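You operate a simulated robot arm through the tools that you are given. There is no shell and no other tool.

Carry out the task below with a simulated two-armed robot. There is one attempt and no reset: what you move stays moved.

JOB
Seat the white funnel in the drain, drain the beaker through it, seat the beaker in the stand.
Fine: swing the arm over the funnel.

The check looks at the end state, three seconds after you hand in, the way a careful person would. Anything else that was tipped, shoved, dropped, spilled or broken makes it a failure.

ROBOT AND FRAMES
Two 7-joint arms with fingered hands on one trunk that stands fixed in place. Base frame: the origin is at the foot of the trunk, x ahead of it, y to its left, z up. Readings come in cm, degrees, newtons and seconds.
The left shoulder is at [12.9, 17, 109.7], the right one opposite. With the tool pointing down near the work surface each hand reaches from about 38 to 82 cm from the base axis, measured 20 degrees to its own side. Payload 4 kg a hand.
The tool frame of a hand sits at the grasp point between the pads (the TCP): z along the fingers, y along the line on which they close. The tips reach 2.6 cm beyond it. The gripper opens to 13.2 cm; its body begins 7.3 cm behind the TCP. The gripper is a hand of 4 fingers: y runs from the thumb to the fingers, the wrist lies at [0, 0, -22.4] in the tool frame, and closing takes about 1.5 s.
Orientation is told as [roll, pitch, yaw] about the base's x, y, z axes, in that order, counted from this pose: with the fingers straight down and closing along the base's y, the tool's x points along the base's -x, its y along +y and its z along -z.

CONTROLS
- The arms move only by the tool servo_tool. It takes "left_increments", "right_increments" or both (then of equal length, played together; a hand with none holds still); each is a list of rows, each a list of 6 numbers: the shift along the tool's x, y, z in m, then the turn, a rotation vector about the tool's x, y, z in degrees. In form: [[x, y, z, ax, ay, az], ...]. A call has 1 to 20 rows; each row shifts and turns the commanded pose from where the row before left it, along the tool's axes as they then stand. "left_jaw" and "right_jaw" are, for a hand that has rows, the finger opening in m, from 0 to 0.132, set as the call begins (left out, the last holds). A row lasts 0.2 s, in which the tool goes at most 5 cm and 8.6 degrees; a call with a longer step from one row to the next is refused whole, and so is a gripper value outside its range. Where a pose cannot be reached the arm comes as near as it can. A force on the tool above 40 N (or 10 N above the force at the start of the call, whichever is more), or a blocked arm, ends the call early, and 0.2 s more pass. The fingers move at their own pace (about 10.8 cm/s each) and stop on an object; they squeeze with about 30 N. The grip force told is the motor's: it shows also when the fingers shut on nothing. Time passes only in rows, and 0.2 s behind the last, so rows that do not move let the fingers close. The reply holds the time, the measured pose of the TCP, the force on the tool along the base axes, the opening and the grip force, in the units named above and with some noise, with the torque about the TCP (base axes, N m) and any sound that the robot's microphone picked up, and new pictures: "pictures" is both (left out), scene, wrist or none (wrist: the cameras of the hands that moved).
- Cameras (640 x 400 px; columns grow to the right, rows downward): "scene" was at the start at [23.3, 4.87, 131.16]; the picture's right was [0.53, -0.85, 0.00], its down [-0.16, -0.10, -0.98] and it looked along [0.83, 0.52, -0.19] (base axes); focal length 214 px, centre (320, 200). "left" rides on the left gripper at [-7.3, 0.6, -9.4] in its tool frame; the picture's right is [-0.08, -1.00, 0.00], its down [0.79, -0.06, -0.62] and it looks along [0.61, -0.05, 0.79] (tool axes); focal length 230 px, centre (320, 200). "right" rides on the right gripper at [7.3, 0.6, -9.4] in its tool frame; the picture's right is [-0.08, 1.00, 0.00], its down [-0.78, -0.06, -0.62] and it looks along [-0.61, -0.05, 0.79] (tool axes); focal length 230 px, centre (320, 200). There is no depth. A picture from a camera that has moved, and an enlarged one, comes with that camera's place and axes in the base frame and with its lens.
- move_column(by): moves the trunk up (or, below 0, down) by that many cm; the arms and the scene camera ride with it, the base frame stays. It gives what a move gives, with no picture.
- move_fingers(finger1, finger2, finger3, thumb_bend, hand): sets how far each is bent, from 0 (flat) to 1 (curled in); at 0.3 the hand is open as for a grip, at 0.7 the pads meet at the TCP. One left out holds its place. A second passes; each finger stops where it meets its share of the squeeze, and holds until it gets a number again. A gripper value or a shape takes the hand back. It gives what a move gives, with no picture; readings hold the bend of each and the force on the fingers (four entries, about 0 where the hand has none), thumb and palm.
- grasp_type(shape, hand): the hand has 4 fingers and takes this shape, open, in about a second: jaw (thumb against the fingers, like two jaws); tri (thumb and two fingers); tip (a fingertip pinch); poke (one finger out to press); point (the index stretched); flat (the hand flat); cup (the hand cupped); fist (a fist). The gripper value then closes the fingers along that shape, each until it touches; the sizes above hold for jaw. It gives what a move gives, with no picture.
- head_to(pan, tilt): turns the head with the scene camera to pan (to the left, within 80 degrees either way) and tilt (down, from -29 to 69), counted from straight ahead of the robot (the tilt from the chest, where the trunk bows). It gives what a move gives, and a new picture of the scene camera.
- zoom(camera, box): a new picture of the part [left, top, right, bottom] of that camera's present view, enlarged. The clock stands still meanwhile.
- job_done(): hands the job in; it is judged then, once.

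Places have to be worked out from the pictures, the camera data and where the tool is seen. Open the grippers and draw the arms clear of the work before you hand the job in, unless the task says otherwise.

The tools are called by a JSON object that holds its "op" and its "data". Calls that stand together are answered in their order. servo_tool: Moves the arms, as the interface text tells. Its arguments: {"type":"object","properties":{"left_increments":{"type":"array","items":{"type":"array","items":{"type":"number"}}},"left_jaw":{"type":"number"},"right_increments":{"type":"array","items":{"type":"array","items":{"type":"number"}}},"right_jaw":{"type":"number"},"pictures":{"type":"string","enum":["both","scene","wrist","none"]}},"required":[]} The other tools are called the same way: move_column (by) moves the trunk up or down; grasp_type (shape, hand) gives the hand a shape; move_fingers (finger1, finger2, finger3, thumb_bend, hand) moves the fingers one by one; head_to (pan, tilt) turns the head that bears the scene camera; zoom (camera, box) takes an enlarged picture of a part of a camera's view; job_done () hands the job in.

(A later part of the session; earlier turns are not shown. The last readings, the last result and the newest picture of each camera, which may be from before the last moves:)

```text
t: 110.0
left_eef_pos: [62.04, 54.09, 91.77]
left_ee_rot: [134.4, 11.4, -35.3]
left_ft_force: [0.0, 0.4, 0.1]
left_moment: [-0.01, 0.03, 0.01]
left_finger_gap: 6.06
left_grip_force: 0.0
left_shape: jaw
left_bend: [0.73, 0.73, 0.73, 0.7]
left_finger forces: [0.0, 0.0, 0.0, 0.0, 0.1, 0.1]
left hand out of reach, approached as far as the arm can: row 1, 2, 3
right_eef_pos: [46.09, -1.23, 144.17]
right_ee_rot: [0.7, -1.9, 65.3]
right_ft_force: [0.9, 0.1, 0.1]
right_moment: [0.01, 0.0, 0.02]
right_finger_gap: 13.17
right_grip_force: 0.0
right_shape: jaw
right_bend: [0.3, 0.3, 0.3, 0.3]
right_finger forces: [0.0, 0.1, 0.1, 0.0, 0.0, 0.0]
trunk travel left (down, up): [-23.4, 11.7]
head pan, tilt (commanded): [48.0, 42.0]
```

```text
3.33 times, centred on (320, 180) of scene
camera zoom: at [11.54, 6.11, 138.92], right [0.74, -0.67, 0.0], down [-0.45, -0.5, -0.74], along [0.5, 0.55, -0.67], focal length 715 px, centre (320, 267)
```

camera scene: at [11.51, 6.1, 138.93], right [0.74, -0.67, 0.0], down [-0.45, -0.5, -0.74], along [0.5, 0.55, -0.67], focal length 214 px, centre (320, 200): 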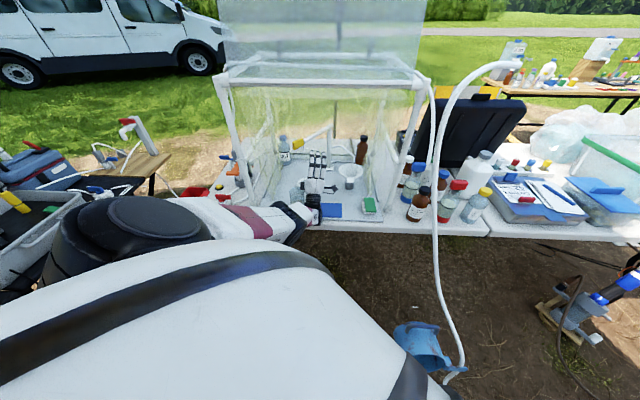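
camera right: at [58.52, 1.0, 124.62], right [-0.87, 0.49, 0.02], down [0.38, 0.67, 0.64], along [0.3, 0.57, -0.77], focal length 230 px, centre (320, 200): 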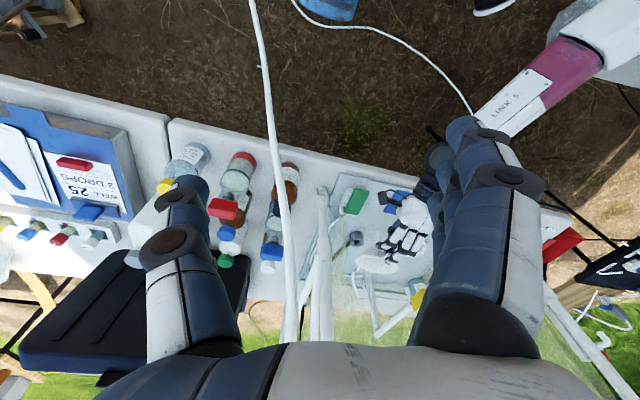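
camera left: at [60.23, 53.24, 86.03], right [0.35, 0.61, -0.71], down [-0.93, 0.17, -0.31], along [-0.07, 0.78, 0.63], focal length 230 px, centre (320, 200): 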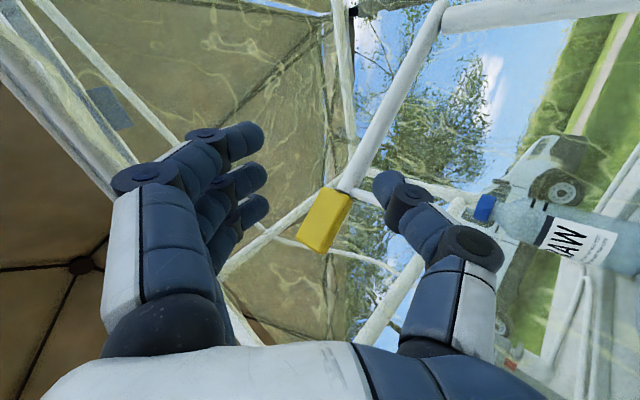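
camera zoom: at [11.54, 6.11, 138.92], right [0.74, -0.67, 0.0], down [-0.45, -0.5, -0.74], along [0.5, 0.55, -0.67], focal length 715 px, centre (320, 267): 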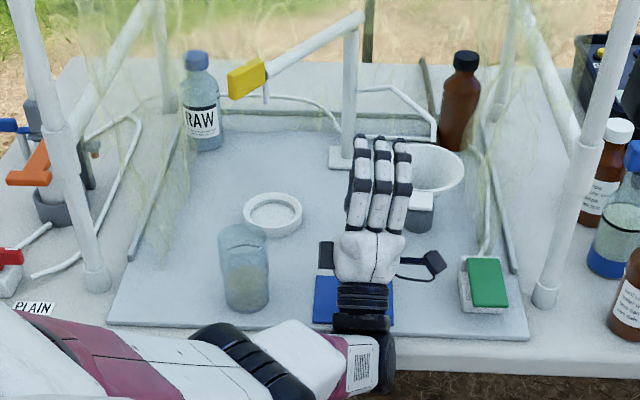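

The arm retracts, but the wrist is at its extension limit. I shift a little left, away from the funnel, and pitch the hand down in steps so the wrist relaxes and can rise.

{"op": "servo_tool", "data": {"left_increments": [[0.0341, -0.0092, 0, 0, 0, 0], [0, 0, 0, 7.7, -2.14, 0], [0, 0, 0, 7.7, -2.14, 0], [0, 0, 0, 0, 0, 0]], "pictures": "none"}}

{"op": "zoom", "data": {"camera": "scene", "box": [240, 120, 400, 240]}}

```text
t: 111.0
left_eef_pos: [64.04, 58.77, 87.1]
left_ee_rot: [118.1, 13.9, -38.7]
left_ft_force: [-0.6, 0.7, -0.3]
left_moment: [0.0, 0.02, 0.0]
left_finger_gap: 6.04
left_grip_force: 0.1
left_shape: jaw
left_bend: [0.73, 0.73, 0.73, 0.7]
left_finger forces: [0.1, 0.0, 0.1, 0.0, 0.1, 0.0]
left hand out of reach, approached as far as the arm can: row 1, 2, 3
right_eef_pos: [45.98, -1.2, 144.1]
right_ee_rot: [0.7, -1.9, 65.3]
right_ft_force: [-0.5, -0.6, 0.0]
right_moment: [0.01, 0.0, -0.01]
right_finger_gap: 13.21
right_grip_force: 0.1
right_shape: jaw
right_bend: [0.3, 0.3, 0.3, 0.3]
right_finger forces: [0.0, 0.0, 0.0, 0.1, 0.1, 0.0]
trunk travel left (down, up): [-23.4, 11.7]
head pan, tilt (commanded): [48.0, 42.0]
```

```text
3.33 times, centred on (320, 180) of scene
camera zoom: at [11.54, 6.1, 138.92], right [0.74, -0.67, 0.0], down [-0.45, -0.5, -0.74], along [0.5, 0.55, -0.67], focal length 715 px, centre (320, 267)
```

zoom: 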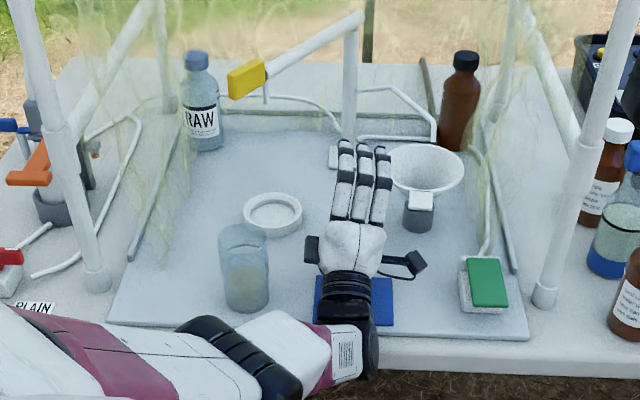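

All remaining error is along the arm's own line: the elbow sits past its straightest point and can't fold back. To get it over that point I first stretch the arm a bit further up and inward through free space, then come down.

{"op": "servo_tool", "data": {"left_increments": [[-0.0051, -0.0221, 0.0331, 0, 0, 0], [-0.0051, -0.0221, 0.0331, 0, 0, 0], [-0.0051, -0.0221, 0.0331, 0, 0, 0], [-0.0051, -0.0221, 0.0331, 0, 0, 0], [-0.0051, -0.0221, 0.0331, 0, 0, 0], [-0.0051, -0.0221, 0.0331, 0, 0, 0]], "pictures": "none"}}

{"op": "zoom", "data": {"camera": "scene", "box": [240, 120, 400, 240]}}

```text
t: 112.4
left_eef_pos: [66.93, 64.98, 93.54]
left_ee_rot: [118.1, 13.9, -38.6]
left_ft_force: [-0.1, -0.1, 0.3]
left_moment: [-0.01, -0.04, -0.01]
left_finger_gap: 6.07
left_grip_force: 0.0
left_shape: jaw
left_bend: [0.73, 0.73, 0.73, 0.7]
left_finger forces: [0.0, 0.1, 0.1, 0.0, 0.0, 0.0]
left hand out of reach, approached as far as the arm can: row 1, 2, 3, 4, 5, 6
right_eef_pos: [46.15, -1.13, 144.18]
right_ee_rot: [0.5, -1.9, 65.3]
right_ft_force: [0.7, -0.5, 0.4]
right_moment: [-0.01, 0.0, -0.03]
right_finger_gap: 13.18
right_grip_force: 0.1
right_shape: jaw
right_bend: [0.3, 0.3, 0.3, 0.3]
right_finger forces: [0.0, 0.0, 0.0, 0.1, 0.1, 0.1]
trunk travel left (down, up): [-23.4, 11.7]
head pan, tilt (commanded): [48.0, 42.0]
```

```text
3.33 times, centred on (320, 180) of scene
camera zoom: at [11.55, 6.11, 138.92], right [0.74, -0.67, 0.0], down [-0.45, -0.5, -0.74], along [0.5, 0.55, -0.67], focal length 715 px, centre (320, 267)
```

zoom: 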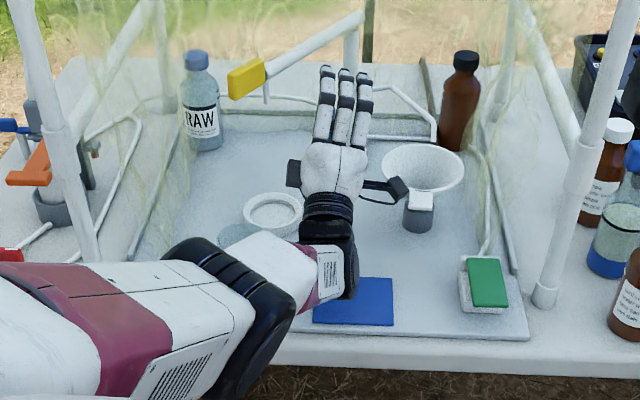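

The arm is stretching and perhaps still settling. I give idle rows and watch.

{"op": "servo_tool", "data": {"left_increments": [[0, 0, 0, 0, 0, 0], [0, 0, 0, 0, 0, 0], [0, 0, 0, 0, 0, 0], [0, 0, 0, 0, 0, 0]], "pictures": "wrist"}}

{"op": "zoom", "data": {"camera": "scene", "box": [240, 120, 400, 240]}}

```text
t: 113.4
left_eef_pos: [66.85, 64.94, 93.52]
left_ee_rot: [118.2, 13.8, -38.7]
left_ft_force: [0.0, 0.8, 0.2]
left_moment: [0.01, -0.02, -0.01]
left_finger_gap: 6.03
left_grip_force: 0.0
left_shape: jaw
left_bend: [0.73, 0.73, 0.73, 0.7]
left_finger forces: [0.0, 0.0, 0.0, 0.1, 0.1, 0.1]
right_eef_pos: [46.06, -1.1, 144.12]
right_ee_rot: [0.7, -1.9, 65.3]
right_ft_force: [-0.3, -0.9, -0.5]
right_moment: [0.06, 0.02, 0.01]
right_finger_gap: 13.21
right_grip_force: 0.1
right_shape: jaw
right_bend: [0.3, 0.3, 0.3, 0.3]
right_finger forces: [0.1, 0.0, 0.0, 0.0, 0.0, 0.0]
trunk travel left (down, up): [-23.4, 11.7]
head pan, tilt (commanded): [48.0, 42.0]
camera left: at [66.36, 54.53, 88.05], right [0.19, 0.45, -0.87], down [-0.98, 0.13, -0.15], along [0.04, 0.88, 0.47], focal length 230 px, centre (320, 200)
```

left: 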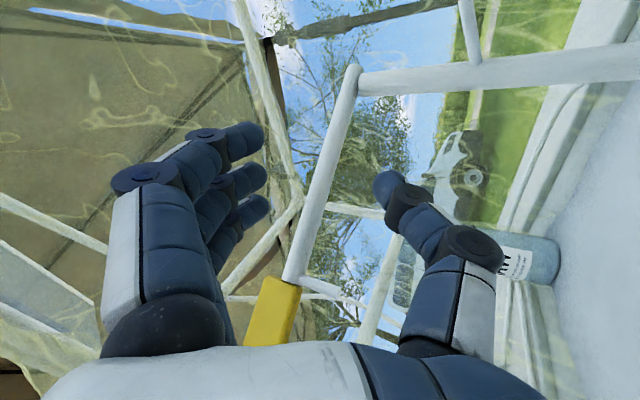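

```text
3.33 times, centred on (320, 180) of scene
camera zoom: at [11.53, 6.12, 138.92], right [0.74, -0.67, 0.0], down [-0.45, -0.5, -0.74], along [0.5, 0.55, -0.67], focal length 715 px, centre (320, 267)
```

zoom: 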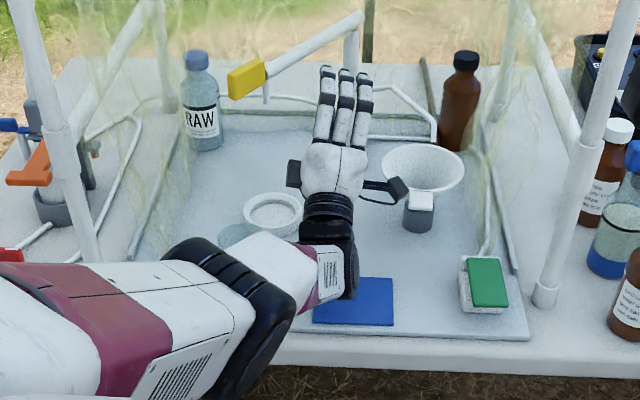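

The arm holds. I now test a small pull straight back along the arm's own line to see whether it folds from this point.

{"op": "servo_tool", "data": {"left_increments": [[0.0057, 0.0108, -0.0036, 0, 0, 0], [0.0057, 0.0108, -0.0036, 0, 0, 0], [0, 0, 0, 0, 0, 0]], "pictures": "none"}}

```text
t: 114.2
left_eef_pos: [66.95, 64.96, 93.88]
left_ee_rot: [118.1, 13.8, -38.7]
left_ft_force: [-0.5, 0.7, 0.4]
left_moment: [0.02, -0.01, 0.01]
left_finger_gap: 6.08
left_grip_force: 0.0
left_shape: jaw
left_bend: [0.73, 0.73, 0.73, 0.7]
left_finger forces: [0.0, 0.0, 0.0, 0.1, 0.0, 0.0]
left hand out of reach, approached as far as the arm can: row 1, 2
right_eef_pos: [45.95, -1.17, 144.22]
right_ee_rot: [0.8, -1.8, 65.3]
right_ft_force: [0.2, 0.2, 0.1]
right_moment: [0.01, -0.02, -0.01]
right_finger_gap: 13.2
right_grip_force: 0.2
right_shape: jaw
right_bend: [0.3, 0.3, 0.3, 0.3]
right_finger forces: [0.0, 0.1, 0.0, 0.0, 0.0, 0.1]
trunk travel left (down, up): [-23.4, 11.7]
head pan, tilt (commanded): [48.0, 42.0]
```

Pulling back alone does nothing. I try going up along the arm's arc, back down (which should bend the raised elbow slightly), and then pull in right away.

{"op": "servo_tool", "data": {"left_increments": [[0.0012, 0.0162, 0.0291, 0, 0, 0], [0.0012, 0.0162, 0.0291, 0, 0, 0], [0.0012, 0.0162, 0.0291, 0, 0, 0], [-0.0011, -0.0146, -0.0262, 0, 0, 0], [-0.0011, -0.0146, -0.0262, 0, 0, 0], [-0.0011, -0.0146, -0.0262, 0, 0, 0], [0.0148, 0.0322, -0.0185, 0, 0, 0], [0.0148, 0.0322, -0.0185, 0, 0, 0], [0.0148, 0.0322, -0.0185, 0, 0, 0]], "pictures": "none"}}

{"op": "zoom", "data": {"camera": "scene", "box": [240, 120, 400, 240]}}

```text
t: 116.2
left_eef_pos: [59.06, 59.85, 101.01]
left_ee_rot: [118.3, 13.7, -38.8]
left_ft_force: [-1.1, 0.9, -0.2]
left_moment: [-0.01, -0.01, 0.01]
left_finger_gap: 6.06
left_grip_force: 0.2
left_shape: jaw
left_bend: [0.73, 0.73, 0.73, 0.7]
left_finger forces: [0.0, 0.0, 0.1, 0.0, 0.0, 0.0]
right_eef_pos: [45.84, -1.36, 144.13]
right_ee_rot: [0.7, -1.9, 65.3]
right_ft_force: [0.2, -0.5, 0.3]
right_moment: [-0.01, -0.03, -0.02]
right_finger_gap: 13.19
right_grip_force: 0.0
right_shape: jaw
right_bend: [0.3, 0.3, 0.3, 0.3]
right_finger forces: [0.0, 0.0, 0.1, 0.0, 0.0, 0.0]
trunk travel left (down, up): [-23.4, 11.7]
head pan, tilt (commanded): [48.0, 42.0]
```

```text
3.33 times, centred on (320, 180) of scene
camera zoom: at [11.45, 6.03, 138.94], right [0.74, -0.67, 0.0], down [-0.45, -0.5, -0.74], along [0.5, 0.55, -0.67], focal length 715 px, centre (320, 267)
```

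zoom: 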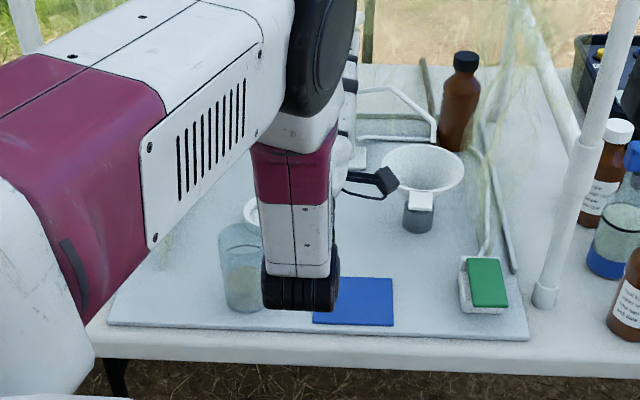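

The elbow folded back; no more reach warnings. I retract further out of the hood, then rotate back to the beaker grasp orientation in front of it.

{"op": "servo_tool", "data": {"left_increments": [[-0.0091, 0.0211, -0.0274, 0, 0, 0], [-0.0091, 0.0211, -0.0274, 0, 0, 0], [-0.0091, 0.0211, -0.0274, 0, 0, 0], [0, 0, 0, 3.49, 3.25, -6.27], [0, 0, 0, 3.49, 3.25, -6.27], [0, 0, 0, 3.49, 3.25, -6.27], [0, 0, 0, 3.49, 3.25, -6.27], [0, 0, 0, 3.49, 3.25, -6.27], [0, 0, 0, 3.49, 3.25, -6.27], [0, 0, 0, 3.49, 3.25, -6.27], [0, 0, 0, 3.49, 3.25, -6.27]], "pictures": "both"}}

```text
t: 118.6
left_eef_pos: [55.17, 49.88, 102.12]
left_ee_rot: [83.6, -40.2, -23.0]
left_ft_force: [0.5, -0.9, -0.2]
left_moment: [-0.02, 0.01, -0.02]
left_finger_gap: 6.05
left_grip_force: 0.1
left_shape: jaw
left_bend: [0.73, 0.73, 0.73, 0.7]
left_finger forces: [0.1, 0.0, 0.0, 0.0, 0.0, 0.0]
right_eef_pos: [46.04, -1.3, 144.17]
right_ee_rot: [0.7, -1.9, 65.3]
right_ft_force: [0.7, 0.3, 0.4]
right_moment: [-0.05, 0.03, -0.01]
right_finger_gap: 13.19
right_grip_force: 0.0
right_shape: jaw
right_bend: [0.3, 0.3, 0.3, 0.3]
right_finger forces: [0.1, 0.0, 0.0, 0.0, 0.0, 0.0]
trunk travel left (down, up): [-23.4, 11.7]
head pan, tilt (commanded): [48.0, 42.0]
camera scene: at [11.5, 6.12, 138.93], right [0.74, -0.67, 0.0], down [-0.45, -0.5, -0.74], along [0.5, 0.55, -0.67], focal length 214 px, centre (320, 200)
camera left: at [55.7, 39.57, 108.16], right [0.6, -0.38, -0.71], down [-0.8, -0.33, -0.5], along [-0.05, 0.86, -0.5], focal length 230 px, centre (320, 200)
```

scene: 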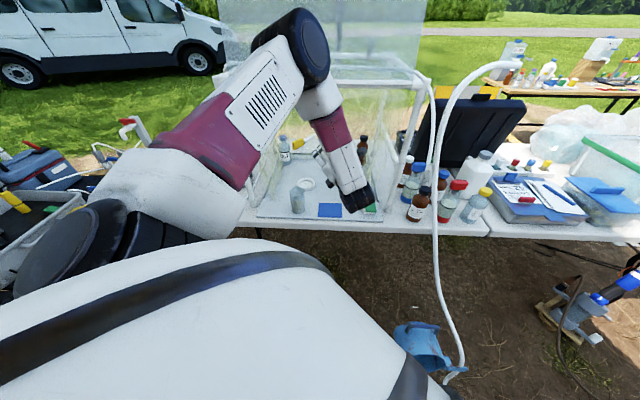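
left: 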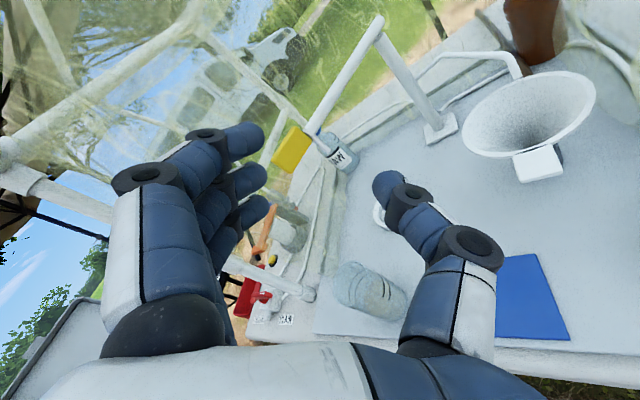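

All objects are fine and the arm follows exactly again. I finish the rotation to the grasp orientation and raise the hand, so I can then lower the trunk in free air for better reach.

{"op": "servo_tool", "data": {"left_increments": [[0, 0, 0, 3.49, 3.25, -6.27], [0, 0, 0, 3.49, 3.25, -6.27], [0, 0, 0, 3.49, 3.25, -6.27], [0, 0, 0, 3.49, 3.25, -6.27], [0, 0, 0, 3.49, 3.25, -6.27], [0, 0, 0, 3.49, 3.25, -6.27], [0, 0, 0, 3.49, 3.25, -6.27], [-0.0204, 0, -0.0144, 0, 0, 0], [-0.0204, 0, -0.0144, 0, 0, 0], [0, 0, 0, 0, 0, 0]], "pictures": "scene"}}

{"op": "move_column", "data": {"by": -6}}

```text
t: 120.8
left_eef_pos: [55.05, 49.73, 107.22]
left_ee_rot: [0.0, -55.0, 50.0]
left_ft_force: [0.1, -0.4, -0.6]
left_moment: [0.02, -0.03, -0.02]
left_finger_gap: 6.02
left_grip_force: 0.0
left_shape: jaw
left_bend: [0.73, 0.73, 0.73, 0.7]
left_finger forces: [0.1, 0.0, 0.0, 0.0, 0.0, 0.0]
right_eef_pos: [46.09, -1.22, 144.17]
right_ee_rot: [0.7, -1.9, 65.3]
right_ft_force: [-0.3, -0.3, 0.1]
right_moment: [-0.03, 0.0, 0.03]
right_finger_gap: 13.18
right_grip_force: 0.0
right_shape: jaw
right_bend: [0.3, 0.3, 0.3, 0.3]
right_finger forces: [0.0, 0.0, 0.0, 0.0, 0.0, 0.1]
trunk travel left (down, up): [-23.4, 11.7]
head pan, tilt (commanded): [48.0, 42.0]
camera scene: at [11.56, 6.11, 138.91], right [0.74, -0.67, 0.0], down [-0.45, -0.5, -0.74], along [0.5, 0.55, -0.67], focal length 214 px, centre (320, 200)
```

scene: 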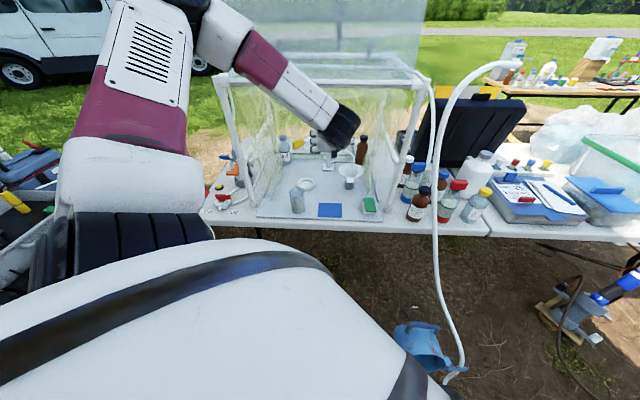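

```text
t: 121.8
left_eef_pos: [55.08, 49.84, 101.43]
left_ee_rot: [-0.1, -55.0, 50.2]
left_ft_force: [-0.2, -0.9, -0.5]
left_moment: [-0.03, 0.0, -0.02]
left_finger_gap: 6.04
left_grip_force: 0.0
left_shape: jaw
left_bend: [0.73, 0.73, 0.73, 0.7]
left_finger forces: [0.1, 0.0, 0.1, 0.1, 0.0, 0.0]
right_eef_pos: [45.99, -1.33, 138.27]
right_ee_rot: [0.6, -2.0, 65.3]
right_ft_force: [0.2, -0.9, 0.0]
right_moment: [-0.02, -0.02, -0.02]
right_finger_gap: 13.18
right_grip_force: 0.0
right_shape: jaw
right_bend: [0.3, 0.3, 0.3, 0.3]
right_finger forces: [0.1, 0.1, 0.1, 0.0, 0.0, 0.0]
trunk travel left (down, up): [-17.4, 17.7]
head pan, tilt (commanded): [48.0, 42.0]
```

The column move kept the hand pose exactly. I lower the trunk by another 6 cm.

{"op": "move_column", "data": {"by": -6}}

{"op": "head_to", "data": {"pan": 45, "tilt": 36}}

{"op": "zoom", "data": {"camera": "left", "box": [0, 0, 640, 400]}}

```text
t: 122.8
left_eef_pos: [55.01, 50.11, 95.42]
left_ee_rot: [-0.4, -54.9, 50.4]
left_ft_force: [-0.3, 0.4, 0.0]
left_moment: [-0.03, -0.03, -0.05]
left_finger_gap: 6.03
left_grip_force: 0.0
left_shape: jaw
left_bend: [0.73, 0.73, 0.73, 0.7]
left_finger forces: [0.0, 0.1, 0.0, 0.0, 0.0, 0.0]
right_eef_pos: [45.82, -1.13, 132.41]
right_ee_rot: [0.4, -2.0, 65.3]
right_ft_force: [-0.7, 0.5, -0.2]
right_moment: [-0.03, -0.06, -0.02]
right_finger_gap: 13.19
right_grip_force: 0.0
right_shape: jaw
right_bend: [0.3, 0.3, 0.3, 0.3]
right_finger forces: [0.0, 0.0, 0.0, 0.0, 0.0, 0.0]
trunk travel left (down, up): [-11.4, 23.7]
head pan, tilt (commanded): [48.0, 42.0]
```

```text
t: 123.5
left_eef_pos: [55.1, 49.81, 95.32]
left_ee_rot: [0.0, -54.9, 49.9]
left_ft_force: [0.2, 0.6, -0.5]
left_moment: [-0.01, 0.0, 0.0]
left_finger_gap: 6.02
left_grip_force: 0.1
left_shape: jaw
left_bend: [0.73, 0.73, 0.73, 0.7]
left_finger forces: [0.0, 0.0, 0.0, 0.0, 0.0, 0.0]
right_eef_pos: [46.16, -1.32, 132.21]
right_ee_rot: [0.8, -1.9, 65.3]
right_ft_force: [0.3, 0.0, -0.1]
right_moment: [-0.01, 0.03, -0.01]
right_finger_gap: 13.19
right_grip_force: 0.0
right_shape: jaw
right_bend: [0.3, 0.3, 0.3, 0.3]
right_finger forces: [0.0, 0.0, 0.0, 0.0, 0.0, 0.1]
trunk travel left (down, up): [-11.4, 23.7]
head pan, tilt (commanded): [45.0, 36.0]
camera scene: at [21.64, 6.09, 127.12], right [0.71, -0.71, 0.0], down [-0.42, -0.42, -0.81], along [0.57, 0.57, -0.59], focal length 214 px, centre (320, 200)
```

scene: 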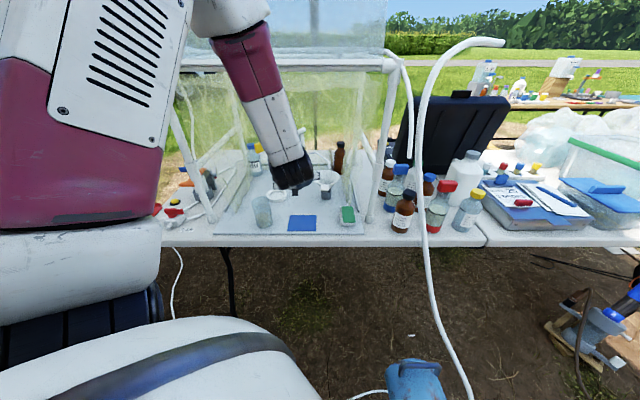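

```text
1.00 times, centred on (320, 200) of left (not enlarged: the box is as wide or as high as the picture)
camera zoom: at [52.52, 47.56, 106.66], right [0.79, -0.61, 0.06], down [-0.57, -0.77, -0.29], along [0.22, 0.19, -0.96], focal length 230 px, centre (320, 200)
```

zoom: 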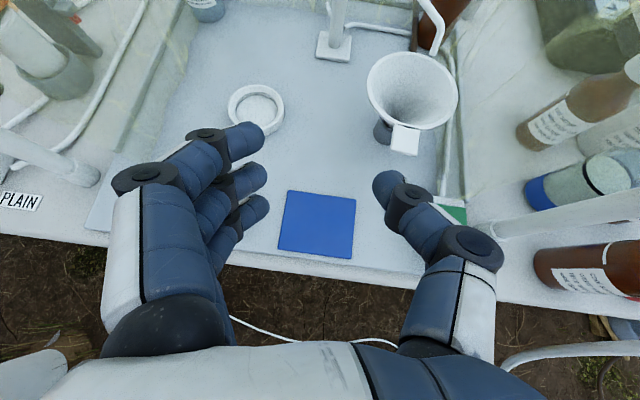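

With the trunk back at its starting height I rehearse the pour again: move to the left of the funnel and tilt in stages, stopping at any reach warning.

{"op": "servo_tool", "data": {"left_increments": [[-0.0195, -0.0082, 0.0253, 0, 0, 0], [-0.0195, -0.0082, 0.0253, 0, 0, 0], [-0.0195, -0.0082, 0.0253, 0, 0, 0], [-0.0195, -0.0082, 0.0253, 0, 0, 0], [-0.0195, -0.0082, 0.0253, 0, 0, 0], [0, 0, 0, -4.53, 0, 6.42], [0, 0, 0, -4.53, 0, 6.42], [0, 0, 0, -4.53, 0, 6.42], [0, 0, 0, -4.53, 0, 6.42], [0, 0, 0, -4.53, 0, 6.42], [0, 0, 0, -4.53, 0, 6.42], [0, 0, 0, 0, 0, 0]], "pictures": "both"}}

```text
t: 126.1
left_eef_pos: [68.5, 59.42, 95.9]
left_ee_rot: [61.9, -33.8, 3.8]
left_ft_force: [0.6, 0.2, -0.5]
left_moment: [0.03, 0.01, 0.01]
left_finger_gap: 6.04
left_grip_force: 0.1
left_shape: jaw
left_bend: [0.73, 0.73, 0.73, 0.7]
left_finger forces: [0.0, 0.0, 0.0, 0.0, 0.0, 0.0]
right_eef_pos: [46.2, -1.42, 132.21]
right_ee_rot: [0.6, -1.9, 65.3]
right_ft_force: [0.4, 0.1, 0.6]
right_moment: [0.0, -0.01, -0.02]
right_finger_gap: 13.18
right_grip_force: 0.2
right_shape: jaw
right_bend: [0.3, 0.3, 0.3, 0.3]
right_finger forces: [0.0, 0.1, 0.0, 0.0, 0.0, 0.1]
trunk travel left (down, up): [-11.4, 23.7]
head pan, tilt (commanded): [45.0, 36.0]
camera scene: at [21.58, 6.09, 127.15], right [0.71, -0.71, 0.0], down [-0.42, -0.42, -0.81], along [0.57, 0.57, -0.59], focal length 214 px, centre (320, 200)
camera left: at [72.35, 51.68, 104.14], right [0.58, -0.43, -0.69], down [-0.74, -0.62, -0.24], along [-0.33, 0.65, -0.68], focal length 230 px, centre (320, 200)
```

scene: 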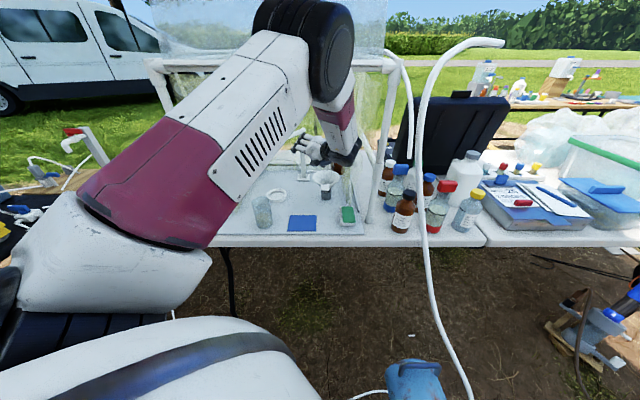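
left: 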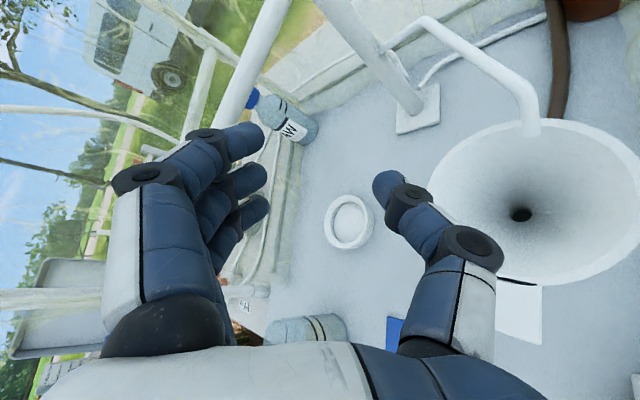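

No warnings at 47°. I continue to 79°.

{"op": "servo_tool", "data": {"left_increments": [[0, 0, 0, -4.53, 0, 6.42], [0, 0, 0, -4.53, 0, 6.42], [0, 0, 0, -4.53, 0, 6.42], [0, 0, 0, -4.53, 0, 6.42]], "pictures": "scene"}}

```text
t: 127.1
left_eef_pos: [68.54, 59.49, 95.98]
left_ee_rot: [83.5, -9.3, -4.3]
left_ft_force: [0.0, 0.5, -0.5]
left_moment: [0.01, -0.01, 0.0]
left_finger_gap: 6.06
left_grip_force: 0.1
left_shape: jaw
left_bend: [0.73, 0.73, 0.73, 0.7]
left_finger forces: [0.0, 0.0, 0.0, 0.0, 0.1, 0.1]
right_eef_pos: [46.2, -1.39, 132.14]
right_ee_rot: [0.8, -1.8, 65.4]
right_ft_force: [0.9, -0.6, 0.0]
right_moment: [-0.01, 0.03, -0.02]
right_finger_gap: 13.17
right_grip_force: 0.0
right_shape: jaw
right_bend: [0.3, 0.3, 0.3, 0.3]
right_finger forces: [0.1, 0.0, 0.1, 0.1, 0.0, 0.1]
trunk travel left (down, up): [-11.4, 23.7]
head pan, tilt (commanded): [45.0, 36.0]
camera scene: at [21.65, 6.11, 127.12], right [0.71, -0.71, 0.0], down [-0.42, -0.42, -0.81], along [0.57, 0.57, -0.59], focal length 214 px, centre (320, 200)
```

scene: 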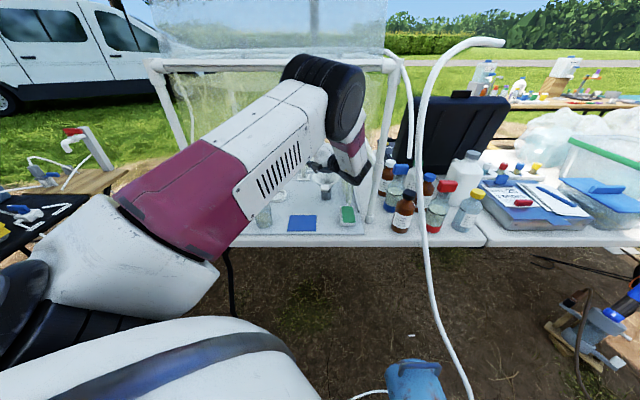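

Fine at 79° too. I go on to 110°.

{"op": "servo_tool", "data": {"left_increments": [[0, 0, 0, -4.53, 0, 6.42], [0, 0, 0, -4.53, 0, 6.42], [0, 0, 0, -4.53, 0, 6.42], [0, 0, 0, -4.53, 0, 6.42]], "pictures": "both"}}

```text
t: 128.1
left_eef_pos: [68.51, 59.39, 95.89]
left_ee_rot: [102.1, 16.4, -3.1]
left_ft_force: [-0.4, -0.1, 0.8]
left_moment: [-0.02, 0.03, -0.04]
left_finger_gap: 6.05
left_grip_force: 0.1
left_shape: jaw
left_bend: [0.73, 0.73, 0.73, 0.7]
left_finger forces: [0.0, 0.0, 0.1, 0.0, 0.0, 0.0]
right_eef_pos: [46.28, -1.24, 132.2]
right_ee_rot: [0.9, -1.8, 65.2]
right_ft_force: [-0.2, 0.4, 0.6]
right_moment: [0.03, -0.01, 0.02]
right_finger_gap: 13.18
right_grip_force: 0.0
right_shape: jaw
right_bend: [0.3, 0.3, 0.3, 0.3]
right_finger forces: [0.0, 0.0, 0.0, 0.1, 0.1, 0.0]
trunk travel left (down, up): [-11.4, 23.7]
head pan, tilt (commanded): [45.0, 36.0]
camera scene: at [21.64, 6.1, 127.12], right [0.71, -0.71, 0.0], down [-0.42, -0.42, -0.81], along [0.57, 0.57, -0.59], focal length 214 px, centre (320, 200)
camera left: at [74.63, 49.85, 92.61], right [-0.19, 0.22, -0.96], down [-0.84, -0.55, 0.04], along [-0.51, 0.81, 0.28], focal length 230 px, centre (320, 200)
```

scene: 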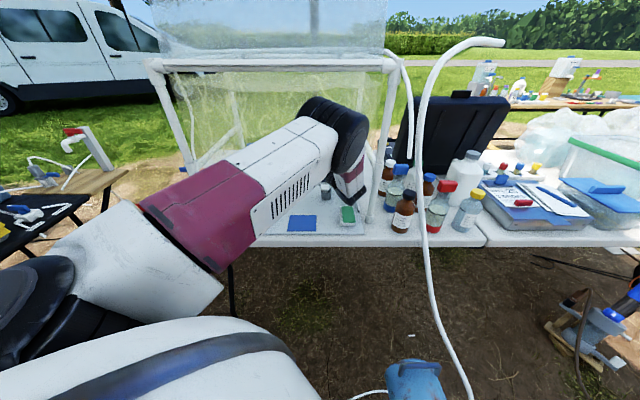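
left: 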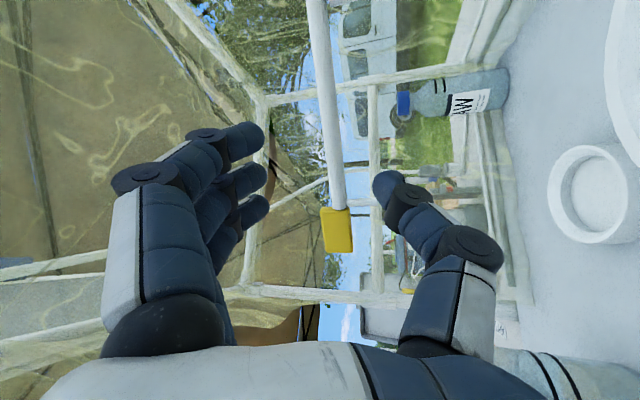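

The complete tilt works exactly with this trunk height. I rotate back upright.

{"op": "servo_tool", "data": {"left_increments": [[0, 0, 0, 4.53, 0, -6.42], [0, 0, 0, 4.53, 0, -6.42], [0, 0, 0, 4.53, 0, -6.42], [0, 0, 0, 4.53, 0, -6.42], [0, 0, 0, 4.53, 0, -6.42], [0, 0, 0, 4.53, 0, -6.42], [0, 0, 0, 4.53, 0, -6.42], [0, 0, 0, 4.53, 0, -6.42], [0, 0, 0, 4.53, 0, -6.42], [0, 0, 0, 4.53, 0, -6.42], [0, 0, 0, 4.53, 0, -6.42], [0, 0, 0, 4.53, 0, -6.42], [0, 0, 0, 4.53, 0, -6.42], [0, 0, 0, 4.53, 0, -6.42], [0, 0, 0, 0, 0, 0]], "pictures": "wrist"}}

```text
t: 131.3
left_eef_pos: [68.49, 59.35, 95.99]
left_ee_rot: [-0.2, -55.0, 50.1]
left_ft_force: [-0.2, 0.3, 0.3]
left_moment: [0.0, 0.01, 0.01]
left_finger_gap: 6.05
left_grip_force: 0.0
left_shape: jaw
left_bend: [0.73, 0.73, 0.73, 0.7]
left_finger forces: [0.0, 0.0, 0.0, 0.0, 0.2, 0.0]
right_eef_pos: [46.1, -1.35, 132.21]
right_ee_rot: [0.8, -1.8, 65.3]
right_ft_force: [-0.2, -0.4, 0.2]
right_moment: [0.01, -0.01, 0.0]
right_finger_gap: 13.19
right_grip_force: 0.0
right_shape: jaw
right_bend: [0.3, 0.3, 0.3, 0.3]
right_finger forces: [0.0, 0.0, 0.0, 0.0, 0.1, 0.1]
trunk travel left (down, up): [-11.4, 23.7]
head pan, tilt (commanded): [45.0, 36.0]
camera left: at [65.84, 57.1, 107.41], right [0.79, -0.61, 0.07], down [-0.57, -0.77, -0.29], along [0.22, 0.19, -0.96], focal length 230 px, centre (320, 200)
```

left: 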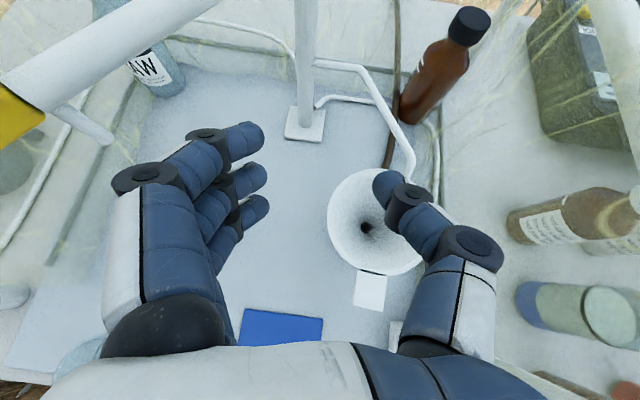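

Perfect reversal. Note that afterwards the boom must swing back before I can reach the ring stand, so I'll set the empty beaker down once in between. I open the hand and return above the beaker.

{"op": "servo_tool", "data": {"left_increments": [[0.0141, 0.0273, -0.0149, 0, 0, 0], [0.0141, 0.0273, -0.0149, 0, 0, 0], [0.0141, 0.0273, -0.0149, 0, 0, 0], [0.0141, 0.0273, -0.0149, 0, 0, 0], [0.0141, 0.0273, -0.0149, 0, 0, 0], [0.0141, 0.0273, -0.0149, 0, 0, 0], [0, 0, 0, 0, 0, 0]], "left_jaw": 0.132, "pictures": "both"}}

```text
t: 132.9
left_eef_pos: [47.84, 60.76, 94.33]
left_ee_rot: [-0.1, -54.9, 50.1]
left_ft_force: [-0.2, 0.3, 0.3]
left_moment: [-0.01, -0.03, -0.01]
left_finger_gap: 13.19
left_grip_force: 0.1
left_shape: jaw
left_bend: [0.3, 0.3, 0.3, 0.3]
left_finger forces: [0.0, 0.0, 0.1, 0.0, 0.1, 0.0]
right_eef_pos: [46.16, -1.2, 132.08]
right_ee_rot: [0.7, -1.9, 65.3]
right_ft_force: [0.3, 0.1, 0.0]
right_moment: [-0.03, -0.03, -0.04]
right_finger_gap: 13.22
right_grip_force: 0.1
right_shape: jaw
right_bend: [0.3, 0.3, 0.3, 0.3]
right_finger forces: [0.1, 0.1, 0.0, 0.1, 0.0, 0.0]
trunk travel left (down, up): [-11.4, 23.7]
head pan, tilt (commanded): [45.0, 36.0]
camera scene: at [21.62, 6.12, 127.12], right [0.71, -0.71, 0.0], down [-0.42, -0.42, -0.81], along [0.57, 0.57, -0.59], focal length 214 px, centre (320, 200)
camera left: at [45.18, 58.53, 105.66], right [0.79, -0.61, 0.06], down [-0.57, -0.77, -0.29], along [0.22, 0.19, -0.96], focal length 230 px, centre (320, 200)
```

scene: 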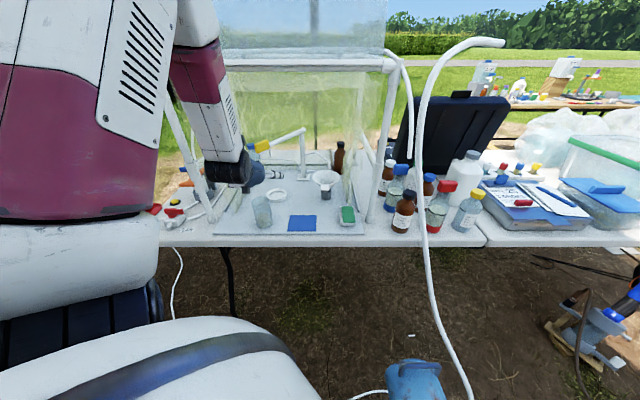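
left: 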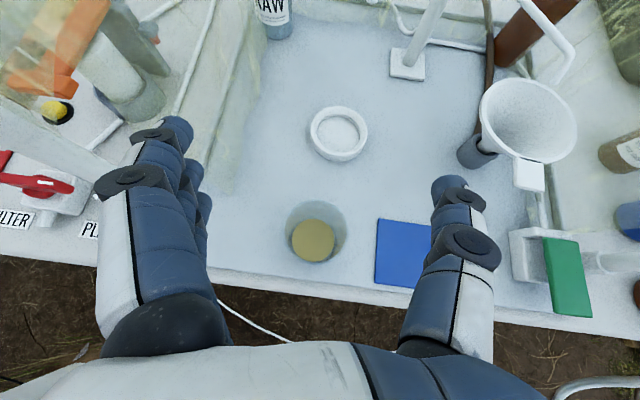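

The beaker is centred below. I lower straight down around it to grasp height.

{"op": "servo_tool", "data": {"left_increments": [[0.0229, -0.0006, 0.0161, 0, 0, 0], [0.0229, -0.0006, 0.0161, 0, 0, 0], [0.0229, -0.0006, 0.0161, 0, 0, 0], [0.0229, -0.0006, 0.0161, 0, 0, 0], [0.0229, -0.0006, 0.0161, 0, 0, 0], [0, 0, 0, 0, 0, 0]], "pictures": "wrist"}}

```text
t: 134.3
left_eef_pos: [48.28, 60.45, 80.25]
left_ee_rot: [0.0, -55.0, 50.0]
left_ft_force: [0.8, -0.4, -0.4]
left_moment: [-0.02, -0.02, -0.02]
left_finger_gap: 13.18
left_grip_force: 0.1
left_shape: jaw
left_bend: [0.3, 0.3, 0.3, 0.3]
left_finger forces: [0.0, 0.0, 0.0, 0.0, 0.0, 0.0]
right_eef_pos: [46.14, -1.31, 132.18]
right_ee_rot: [0.7, -1.8, 65.3]
right_ft_force: [0.3, 0.7, -0.4]
right_moment: [0.04, -0.02, 0.01]
right_finger_gap: 13.2
right_grip_force: 0.1
right_shape: jaw
right_bend: [0.3, 0.3, 0.3, 0.3]
right_finger forces: [0.1, 0.0, 0.0, 0.0, 0.1, 0.0]
trunk travel left (down, up): [-11.4, 23.7]
head pan, tilt (commanded): [45.0, 36.0]
camera left: at [45.64, 58.2, 91.78], right [0.79, -0.61, 0.06], down [-0.57, -0.77, -0.29], along [0.22, 0.19, -0.96], focal length 230 px, centre (320, 200)
```

left: 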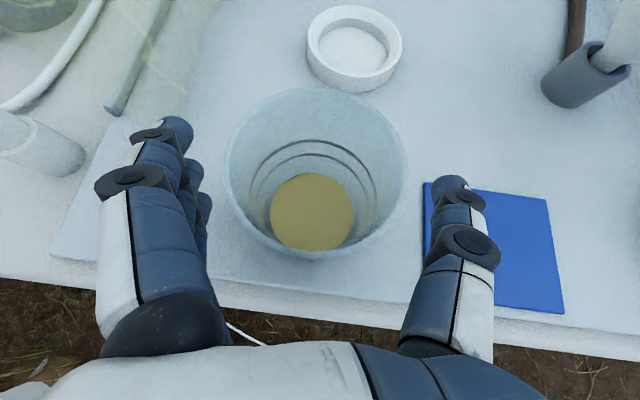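

Aligned as before. I close the hand on the beaker.

{"op": "servo_tool", "data": {"left_increments": [[0, 0.002, 0, 0, 0, 0], [0, 0, 0, 0, 0, 0], [0, 0, 0, 0, 0, 0], [0, 0, 0, 0, 0, 0], [0, 0, 0, 0, 0, 0], [0, 0, 0, 0, 0, 0], [0, 0, 0, 0, 0, 0], [0, 0, 0, 0, 0, 0]], "left_jaw": 0, "pictures": "none"}}

{"op": "servo_tool", "data": {"left_increments": [[-0.0082, 0, -0.0058, 0, 0, 0], [-0.0082, 0, -0.0058, 0, 0, 0], [0, 0, 0, 0, 0, 0]], "pictures": "both"}}

```text
t: 136.1
left_eef_pos: [48.21, 60.67, 80.37]
left_ee_rot: [0.0, -55.0, 50.0]
left_ft_force: [1.0, 0.1, 2.4]
left_moment: [-0.01, 0.02, 0.0]
left_finger_gap: 3.78
left_grip_force: 29.5
left_shape: jaw
left_bend: [0.72, 0.73, 0.74, 0.72]
left_finger forces: [8.1, 8.9, 8.5, 0.0, 27.4, 0.1]
right_eef_pos: [46.09, -1.27, 132.14]
right_ee_rot: [0.7, -2.0, 65.3]
right_ft_force: [-0.3, 0.5, -0.1]
right_moment: [-0.02, 0.0, 0.01]
right_finger_gap: 13.18
right_grip_force: 0.0
right_shape: jaw
right_bend: [0.3, 0.3, 0.3, 0.3]
right_finger forces: [0.1, 0.0, 0.1, 0.0, 0.1, 0.0]
trunk travel left (down, up): [-11.4, 23.7]
head pan, tilt (commanded): [45.0, 36.0]
```

```text
t: 136.9
left_eef_pos: [48.18, 60.7, 82.22]
left_ee_rot: [0.0, -54.9, 50.0]
left_ft_force: [-0.2, 0.0, -1.9]
left_moment: [0.01, 0.0, -0.01]
left_finger_gap: 3.76
left_grip_force: 29.4
left_shape: jaw
left_bend: [0.72, 0.73, 0.73, 0.72]
left_finger forces: [7.7, 8.7, 8.9, 0.1, 26.9, 0.1]
right_eef_pos: [46.08, -1.32, 132.13]
right_ee_rot: [0.8, -2.0, 65.3]
right_ft_force: [0.7, -0.1, -0.1]
right_moment: [-0.01, -0.02, -0.01]
right_finger_gap: 13.17
right_grip_force: 0.1
right_shape: jaw
right_bend: [0.3, 0.3, 0.3, 0.3]
right_finger forces: [0.1, 0.0, 0.0, 0.0, 0.0, 0.1]
trunk travel left (down, up): [-11.4, 23.7]
head pan, tilt (commanded): [45.0, 36.0]
camera scene: at [21.63, 6.11, 127.12], right [0.71, -0.71, 0.0], down [-0.42, -0.42, -0.81], along [0.57, 0.57, -0.59], focal length 214 px, centre (320, 200)
camera left: at [45.63, 58.4, 93.6], right [0.79, -0.61, 0.06], down [-0.57, -0.77, -0.29], along [0.22, 0.19, -0.96], focal length 230 px, centre (320, 200)
```

scene: 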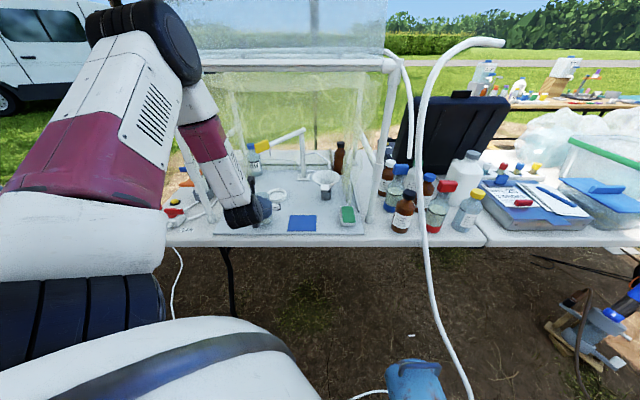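
left: 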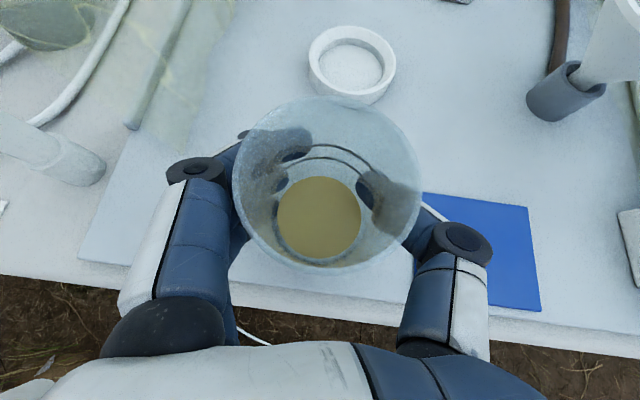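

The beaker is lifted cleanly and stays upright. I lift 12 cm more, gently.

{"op": "servo_tool", "data": {"left_increments": [[-0.0061, 0, -0.0043, 0, 0, 0], [-0.0123, 0, -0.0086, 0, 0, 0], [-0.0123, 0, -0.0086, 0, 0, 0], [-0.0123, 0, -0.0086, 0, 0, 0], [-0.0123, 0, -0.0086, 0, 0, 0], [-0.0123, 0, -0.0086, 0, 0, 0], [-0.0123, 0, -0.0086, 0, 0, 0], [-0.0123, 0, -0.0086, 0, 0, 0], [-0.0061, 0, -0.0043, 0, 0, 0], [0, 0, 0, 0, 0, 0]], "pictures": "wrist"}}

```text
t: 139.1
left_eef_pos: [48.3, 60.67, 94.2]
left_ee_rot: [0.0, -54.9, 50.0]
left_ft_force: [-0.4, 0.8, -1.5]
left_moment: [-0.01, 0.0, -0.01]
left_finger_gap: 3.79
left_grip_force: 29.8
left_shape: jaw
left_bend: [0.73, 0.73, 0.73, 0.72]
left_finger forces: [7.4, 8.8, 8.9, 0.0, 26.6, 0.0]
right_eef_pos: [46.07, -1.33, 132.26]
right_ee_rot: [0.7, -1.9, 65.3]
right_ft_force: [0.0, 0.3, 0.3]
right_moment: [-0.03, 0.0, -0.01]
right_finger_gap: 13.21
right_grip_force: 0.1
right_shape: jaw
right_bend: [0.3, 0.3, 0.3, 0.3]
right_finger forces: [0.0, 0.1, 0.0, 0.0, 0.0, 0.0]
trunk travel left (down, up): [-11.4, 23.7]
head pan, tilt (commanded): [45.0, 36.0]
camera left: at [45.74, 58.29, 105.64], right [0.79, -0.61, 0.06], down [-0.57, -0.77, -0.29], along [0.22, 0.19, -0.96], focal length 230 px, centre (320, 200)
```

left: 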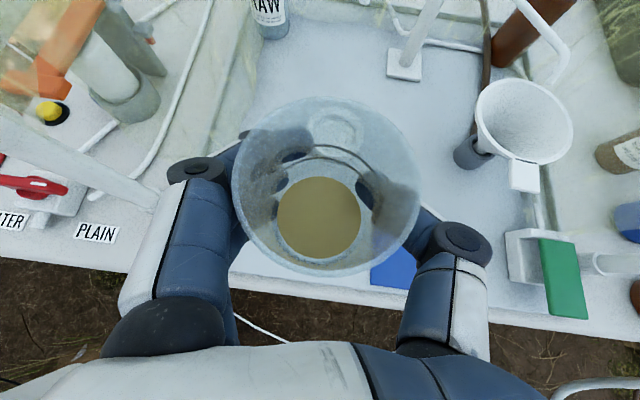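

Now I carry it over to the left of the funnel, along the rehearsed line, at gentle speed.

{"op": "servo_tool", "data": {"left_increments": [[-0.0035, -0.0068, 0.0037, 0, 0, 0], [-0.007, -0.0136, 0.0073, 0, 0, 0], [-0.007, -0.0136, 0.0073, 0, 0, 0], [-0.007, -0.0136, 0.0073, 0, 0, 0], [-0.007, -0.0136, 0.0073, 0, 0, 0], [-0.007, -0.0136, 0.0073, 0, 0, 0], [-0.007, -0.0136, 0.0073, 0, 0, 0], [-0.007, -0.0136, 0.0073, 0, 0, 0], [-0.007, -0.0136, 0.0073, 0, 0, 0], [-0.007, -0.0136, 0.0073, 0, 0, 0], [-0.007, -0.0136, 0.0073, 0, 0, 0], [-0.007, -0.0136, 0.0073, 0, 0, 0], [-0.0035, -0.0068, 0.0037, 0, 0, 0], [0, 0, 0, 0, 0, 0]], "pictures": "both"}}

```text
t: 142.1
left_eef_pos: [68.52, 59.02, 96.03]
left_ee_rot: [0.0, -54.8, 49.9]
left_ft_force: [-0.5, -0.4, -0.9]
left_moment: [0.01, -0.02, 0.0]
left_finger_gap: 3.75
left_grip_force: 30.1
left_shape: jaw
left_bend: [0.73, 0.73, 0.73, 0.72]
left_finger forces: [7.1, 8.6, 9.0, 0.1, 26.1, 0.1]
right_eef_pos: [46.1, -1.31, 132.33]
right_ee_rot: [0.7, -2.0, 65.3]
right_ft_force: [-0.4, -0.4, 0.1]
right_moment: [0.01, 0.0, -0.01]
right_finger_gap: 13.19
right_grip_force: 0.0
right_shape: jaw
right_bend: [0.3, 0.3, 0.3, 0.3]
right_finger forces: [0.0, 0.1, 0.0, 0.0, 0.1, 0.1]
trunk travel left (down, up): [-11.4, 23.7]
head pan, tilt (commanded): [45.0, 36.0]
camera scene: at [21.61, 6.11, 127.13], right [0.71, -0.71, 0.0], down [-0.42, -0.42, -0.81], along [0.57, 0.57, -0.59], focal length 214 px, centre (320, 200)
camera left: at [65.93, 56.81, 107.42], right [0.79, -0.61, 0.06], down [-0.57, -0.77, -0.29], along [0.22, 0.19, -0.96], focal length 230 px, centre (320, 200)
```

scene: 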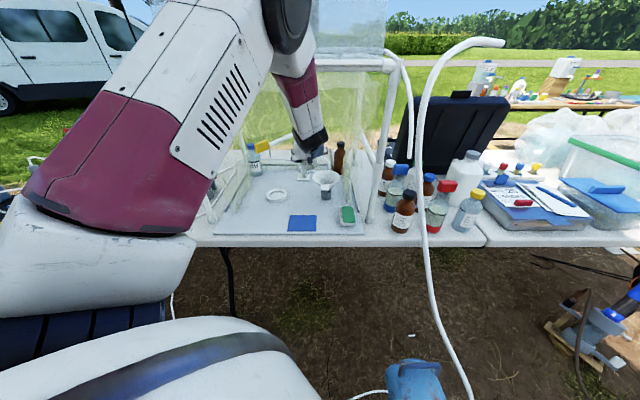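
left: 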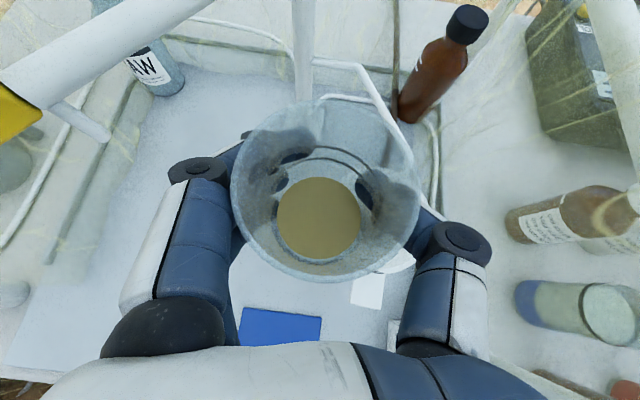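

I'm at the pour start. I tilt to about 48° first; the liquid should stay in until about 60°.

{"op": "servo_tool", "data": {"left_increments": [[0, 0, 0, -2.31, 0, 3.27], [0, 0, 0, -3.46, 0, 4.9], [0, 0, 0, -4.03, 0, 5.72], [0, 0, 0, -4.03, 0, 5.72], [0, 0, 0, -4.03, 0, 5.72], [0, 0, 0, -4.03, 0, 5.72], [0, 0, 0, -3.46, 0, 4.9], [0, 0, 0, -2.31, 0, 3.27], [0, 0, 0, 0, 0, 0]], "pictures": "both"}}

{"op": "zoom", "data": {"camera": "scene", "box": [260, 130, 380, 220]}}

```text
t: 144.3
left_eef_pos: [66.22, 62.82, 96.26]
left_ee_rot: [62.6, -33.6, 7.2]
left_ft_force: [-0.4, 0.1, -1.0]
left_moment: [0.01, -0.03, 0.03]
left_finger_gap: 3.69
left_grip_force: 30.0
left_shape: jaw
left_bend: [0.73, 0.74, 0.73, 0.72]
left_finger forces: [6.4, 8.7, 8.8, 0.0, 25.7, 0.0]
right_eef_pos: [46.2, -1.25, 132.26]
right_ee_rot: [0.7, -2.0, 65.3]
right_ft_force: [0.6, 0.0, 0.2]
right_moment: [-0.01, 0.02, 0.04]
right_finger_gap: 13.16
right_grip_force: 0.1
right_shape: jaw
right_bend: [0.3, 0.3, 0.3, 0.3]
right_finger forces: [0.1, 0.0, 0.0, 0.0, 0.1, 0.0]
trunk travel left (down, up): [-11.4, 23.7]
head pan, tilt (commanded): [45.0, 36.0]
stopped in row 9 (left hand): the arm was blocked; the commanded pose is now the measured one
camera scene: at [21.62, 6.15, 127.13], right [0.71, -0.71, 0.0], down [-0.42, -0.42, -0.81], along [0.57, 0.57, -0.59], focal length 214 px, centre (320, 200)
camera left: at [70.62, 55.23, 104.49], right [0.61, -0.39, -0.69], down [-0.7, -0.67, -0.24], along [-0.37, 0.64, -0.68], focal length 230 px, centre (320, 200)
```

scene: 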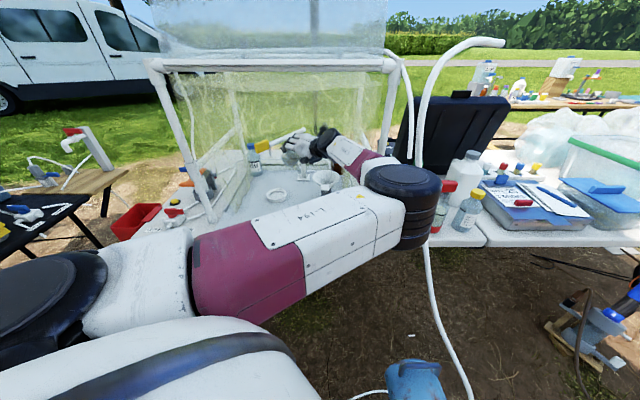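
left: 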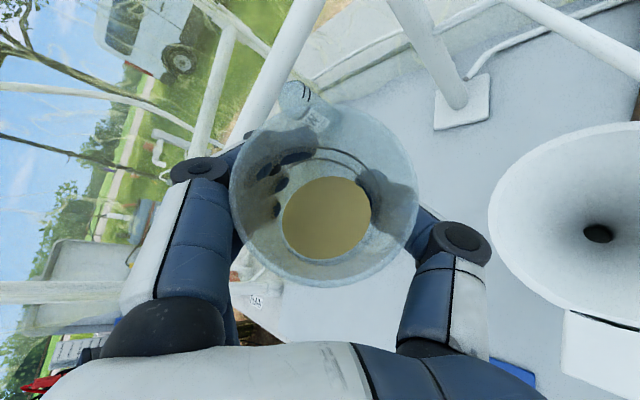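

```text
4.44 times, centred on (320, 175) of scene
camera zoom: at [21.62, 6.15, 127.13], right [0.71, -0.71, 0.0], down [-0.42, -0.42, -0.81], along [0.57, 0.57, -0.59], focal length 953 px, centre (320, 311)
```

zoom: 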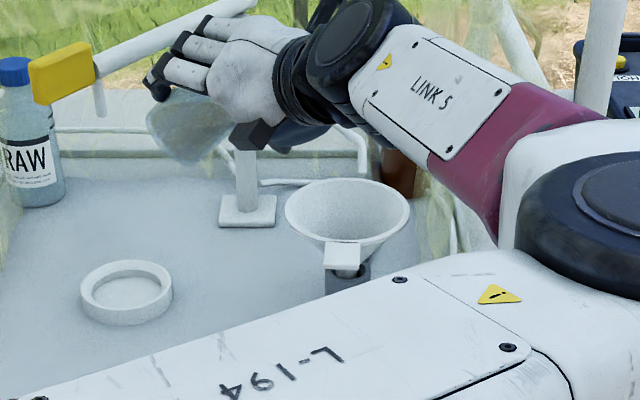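

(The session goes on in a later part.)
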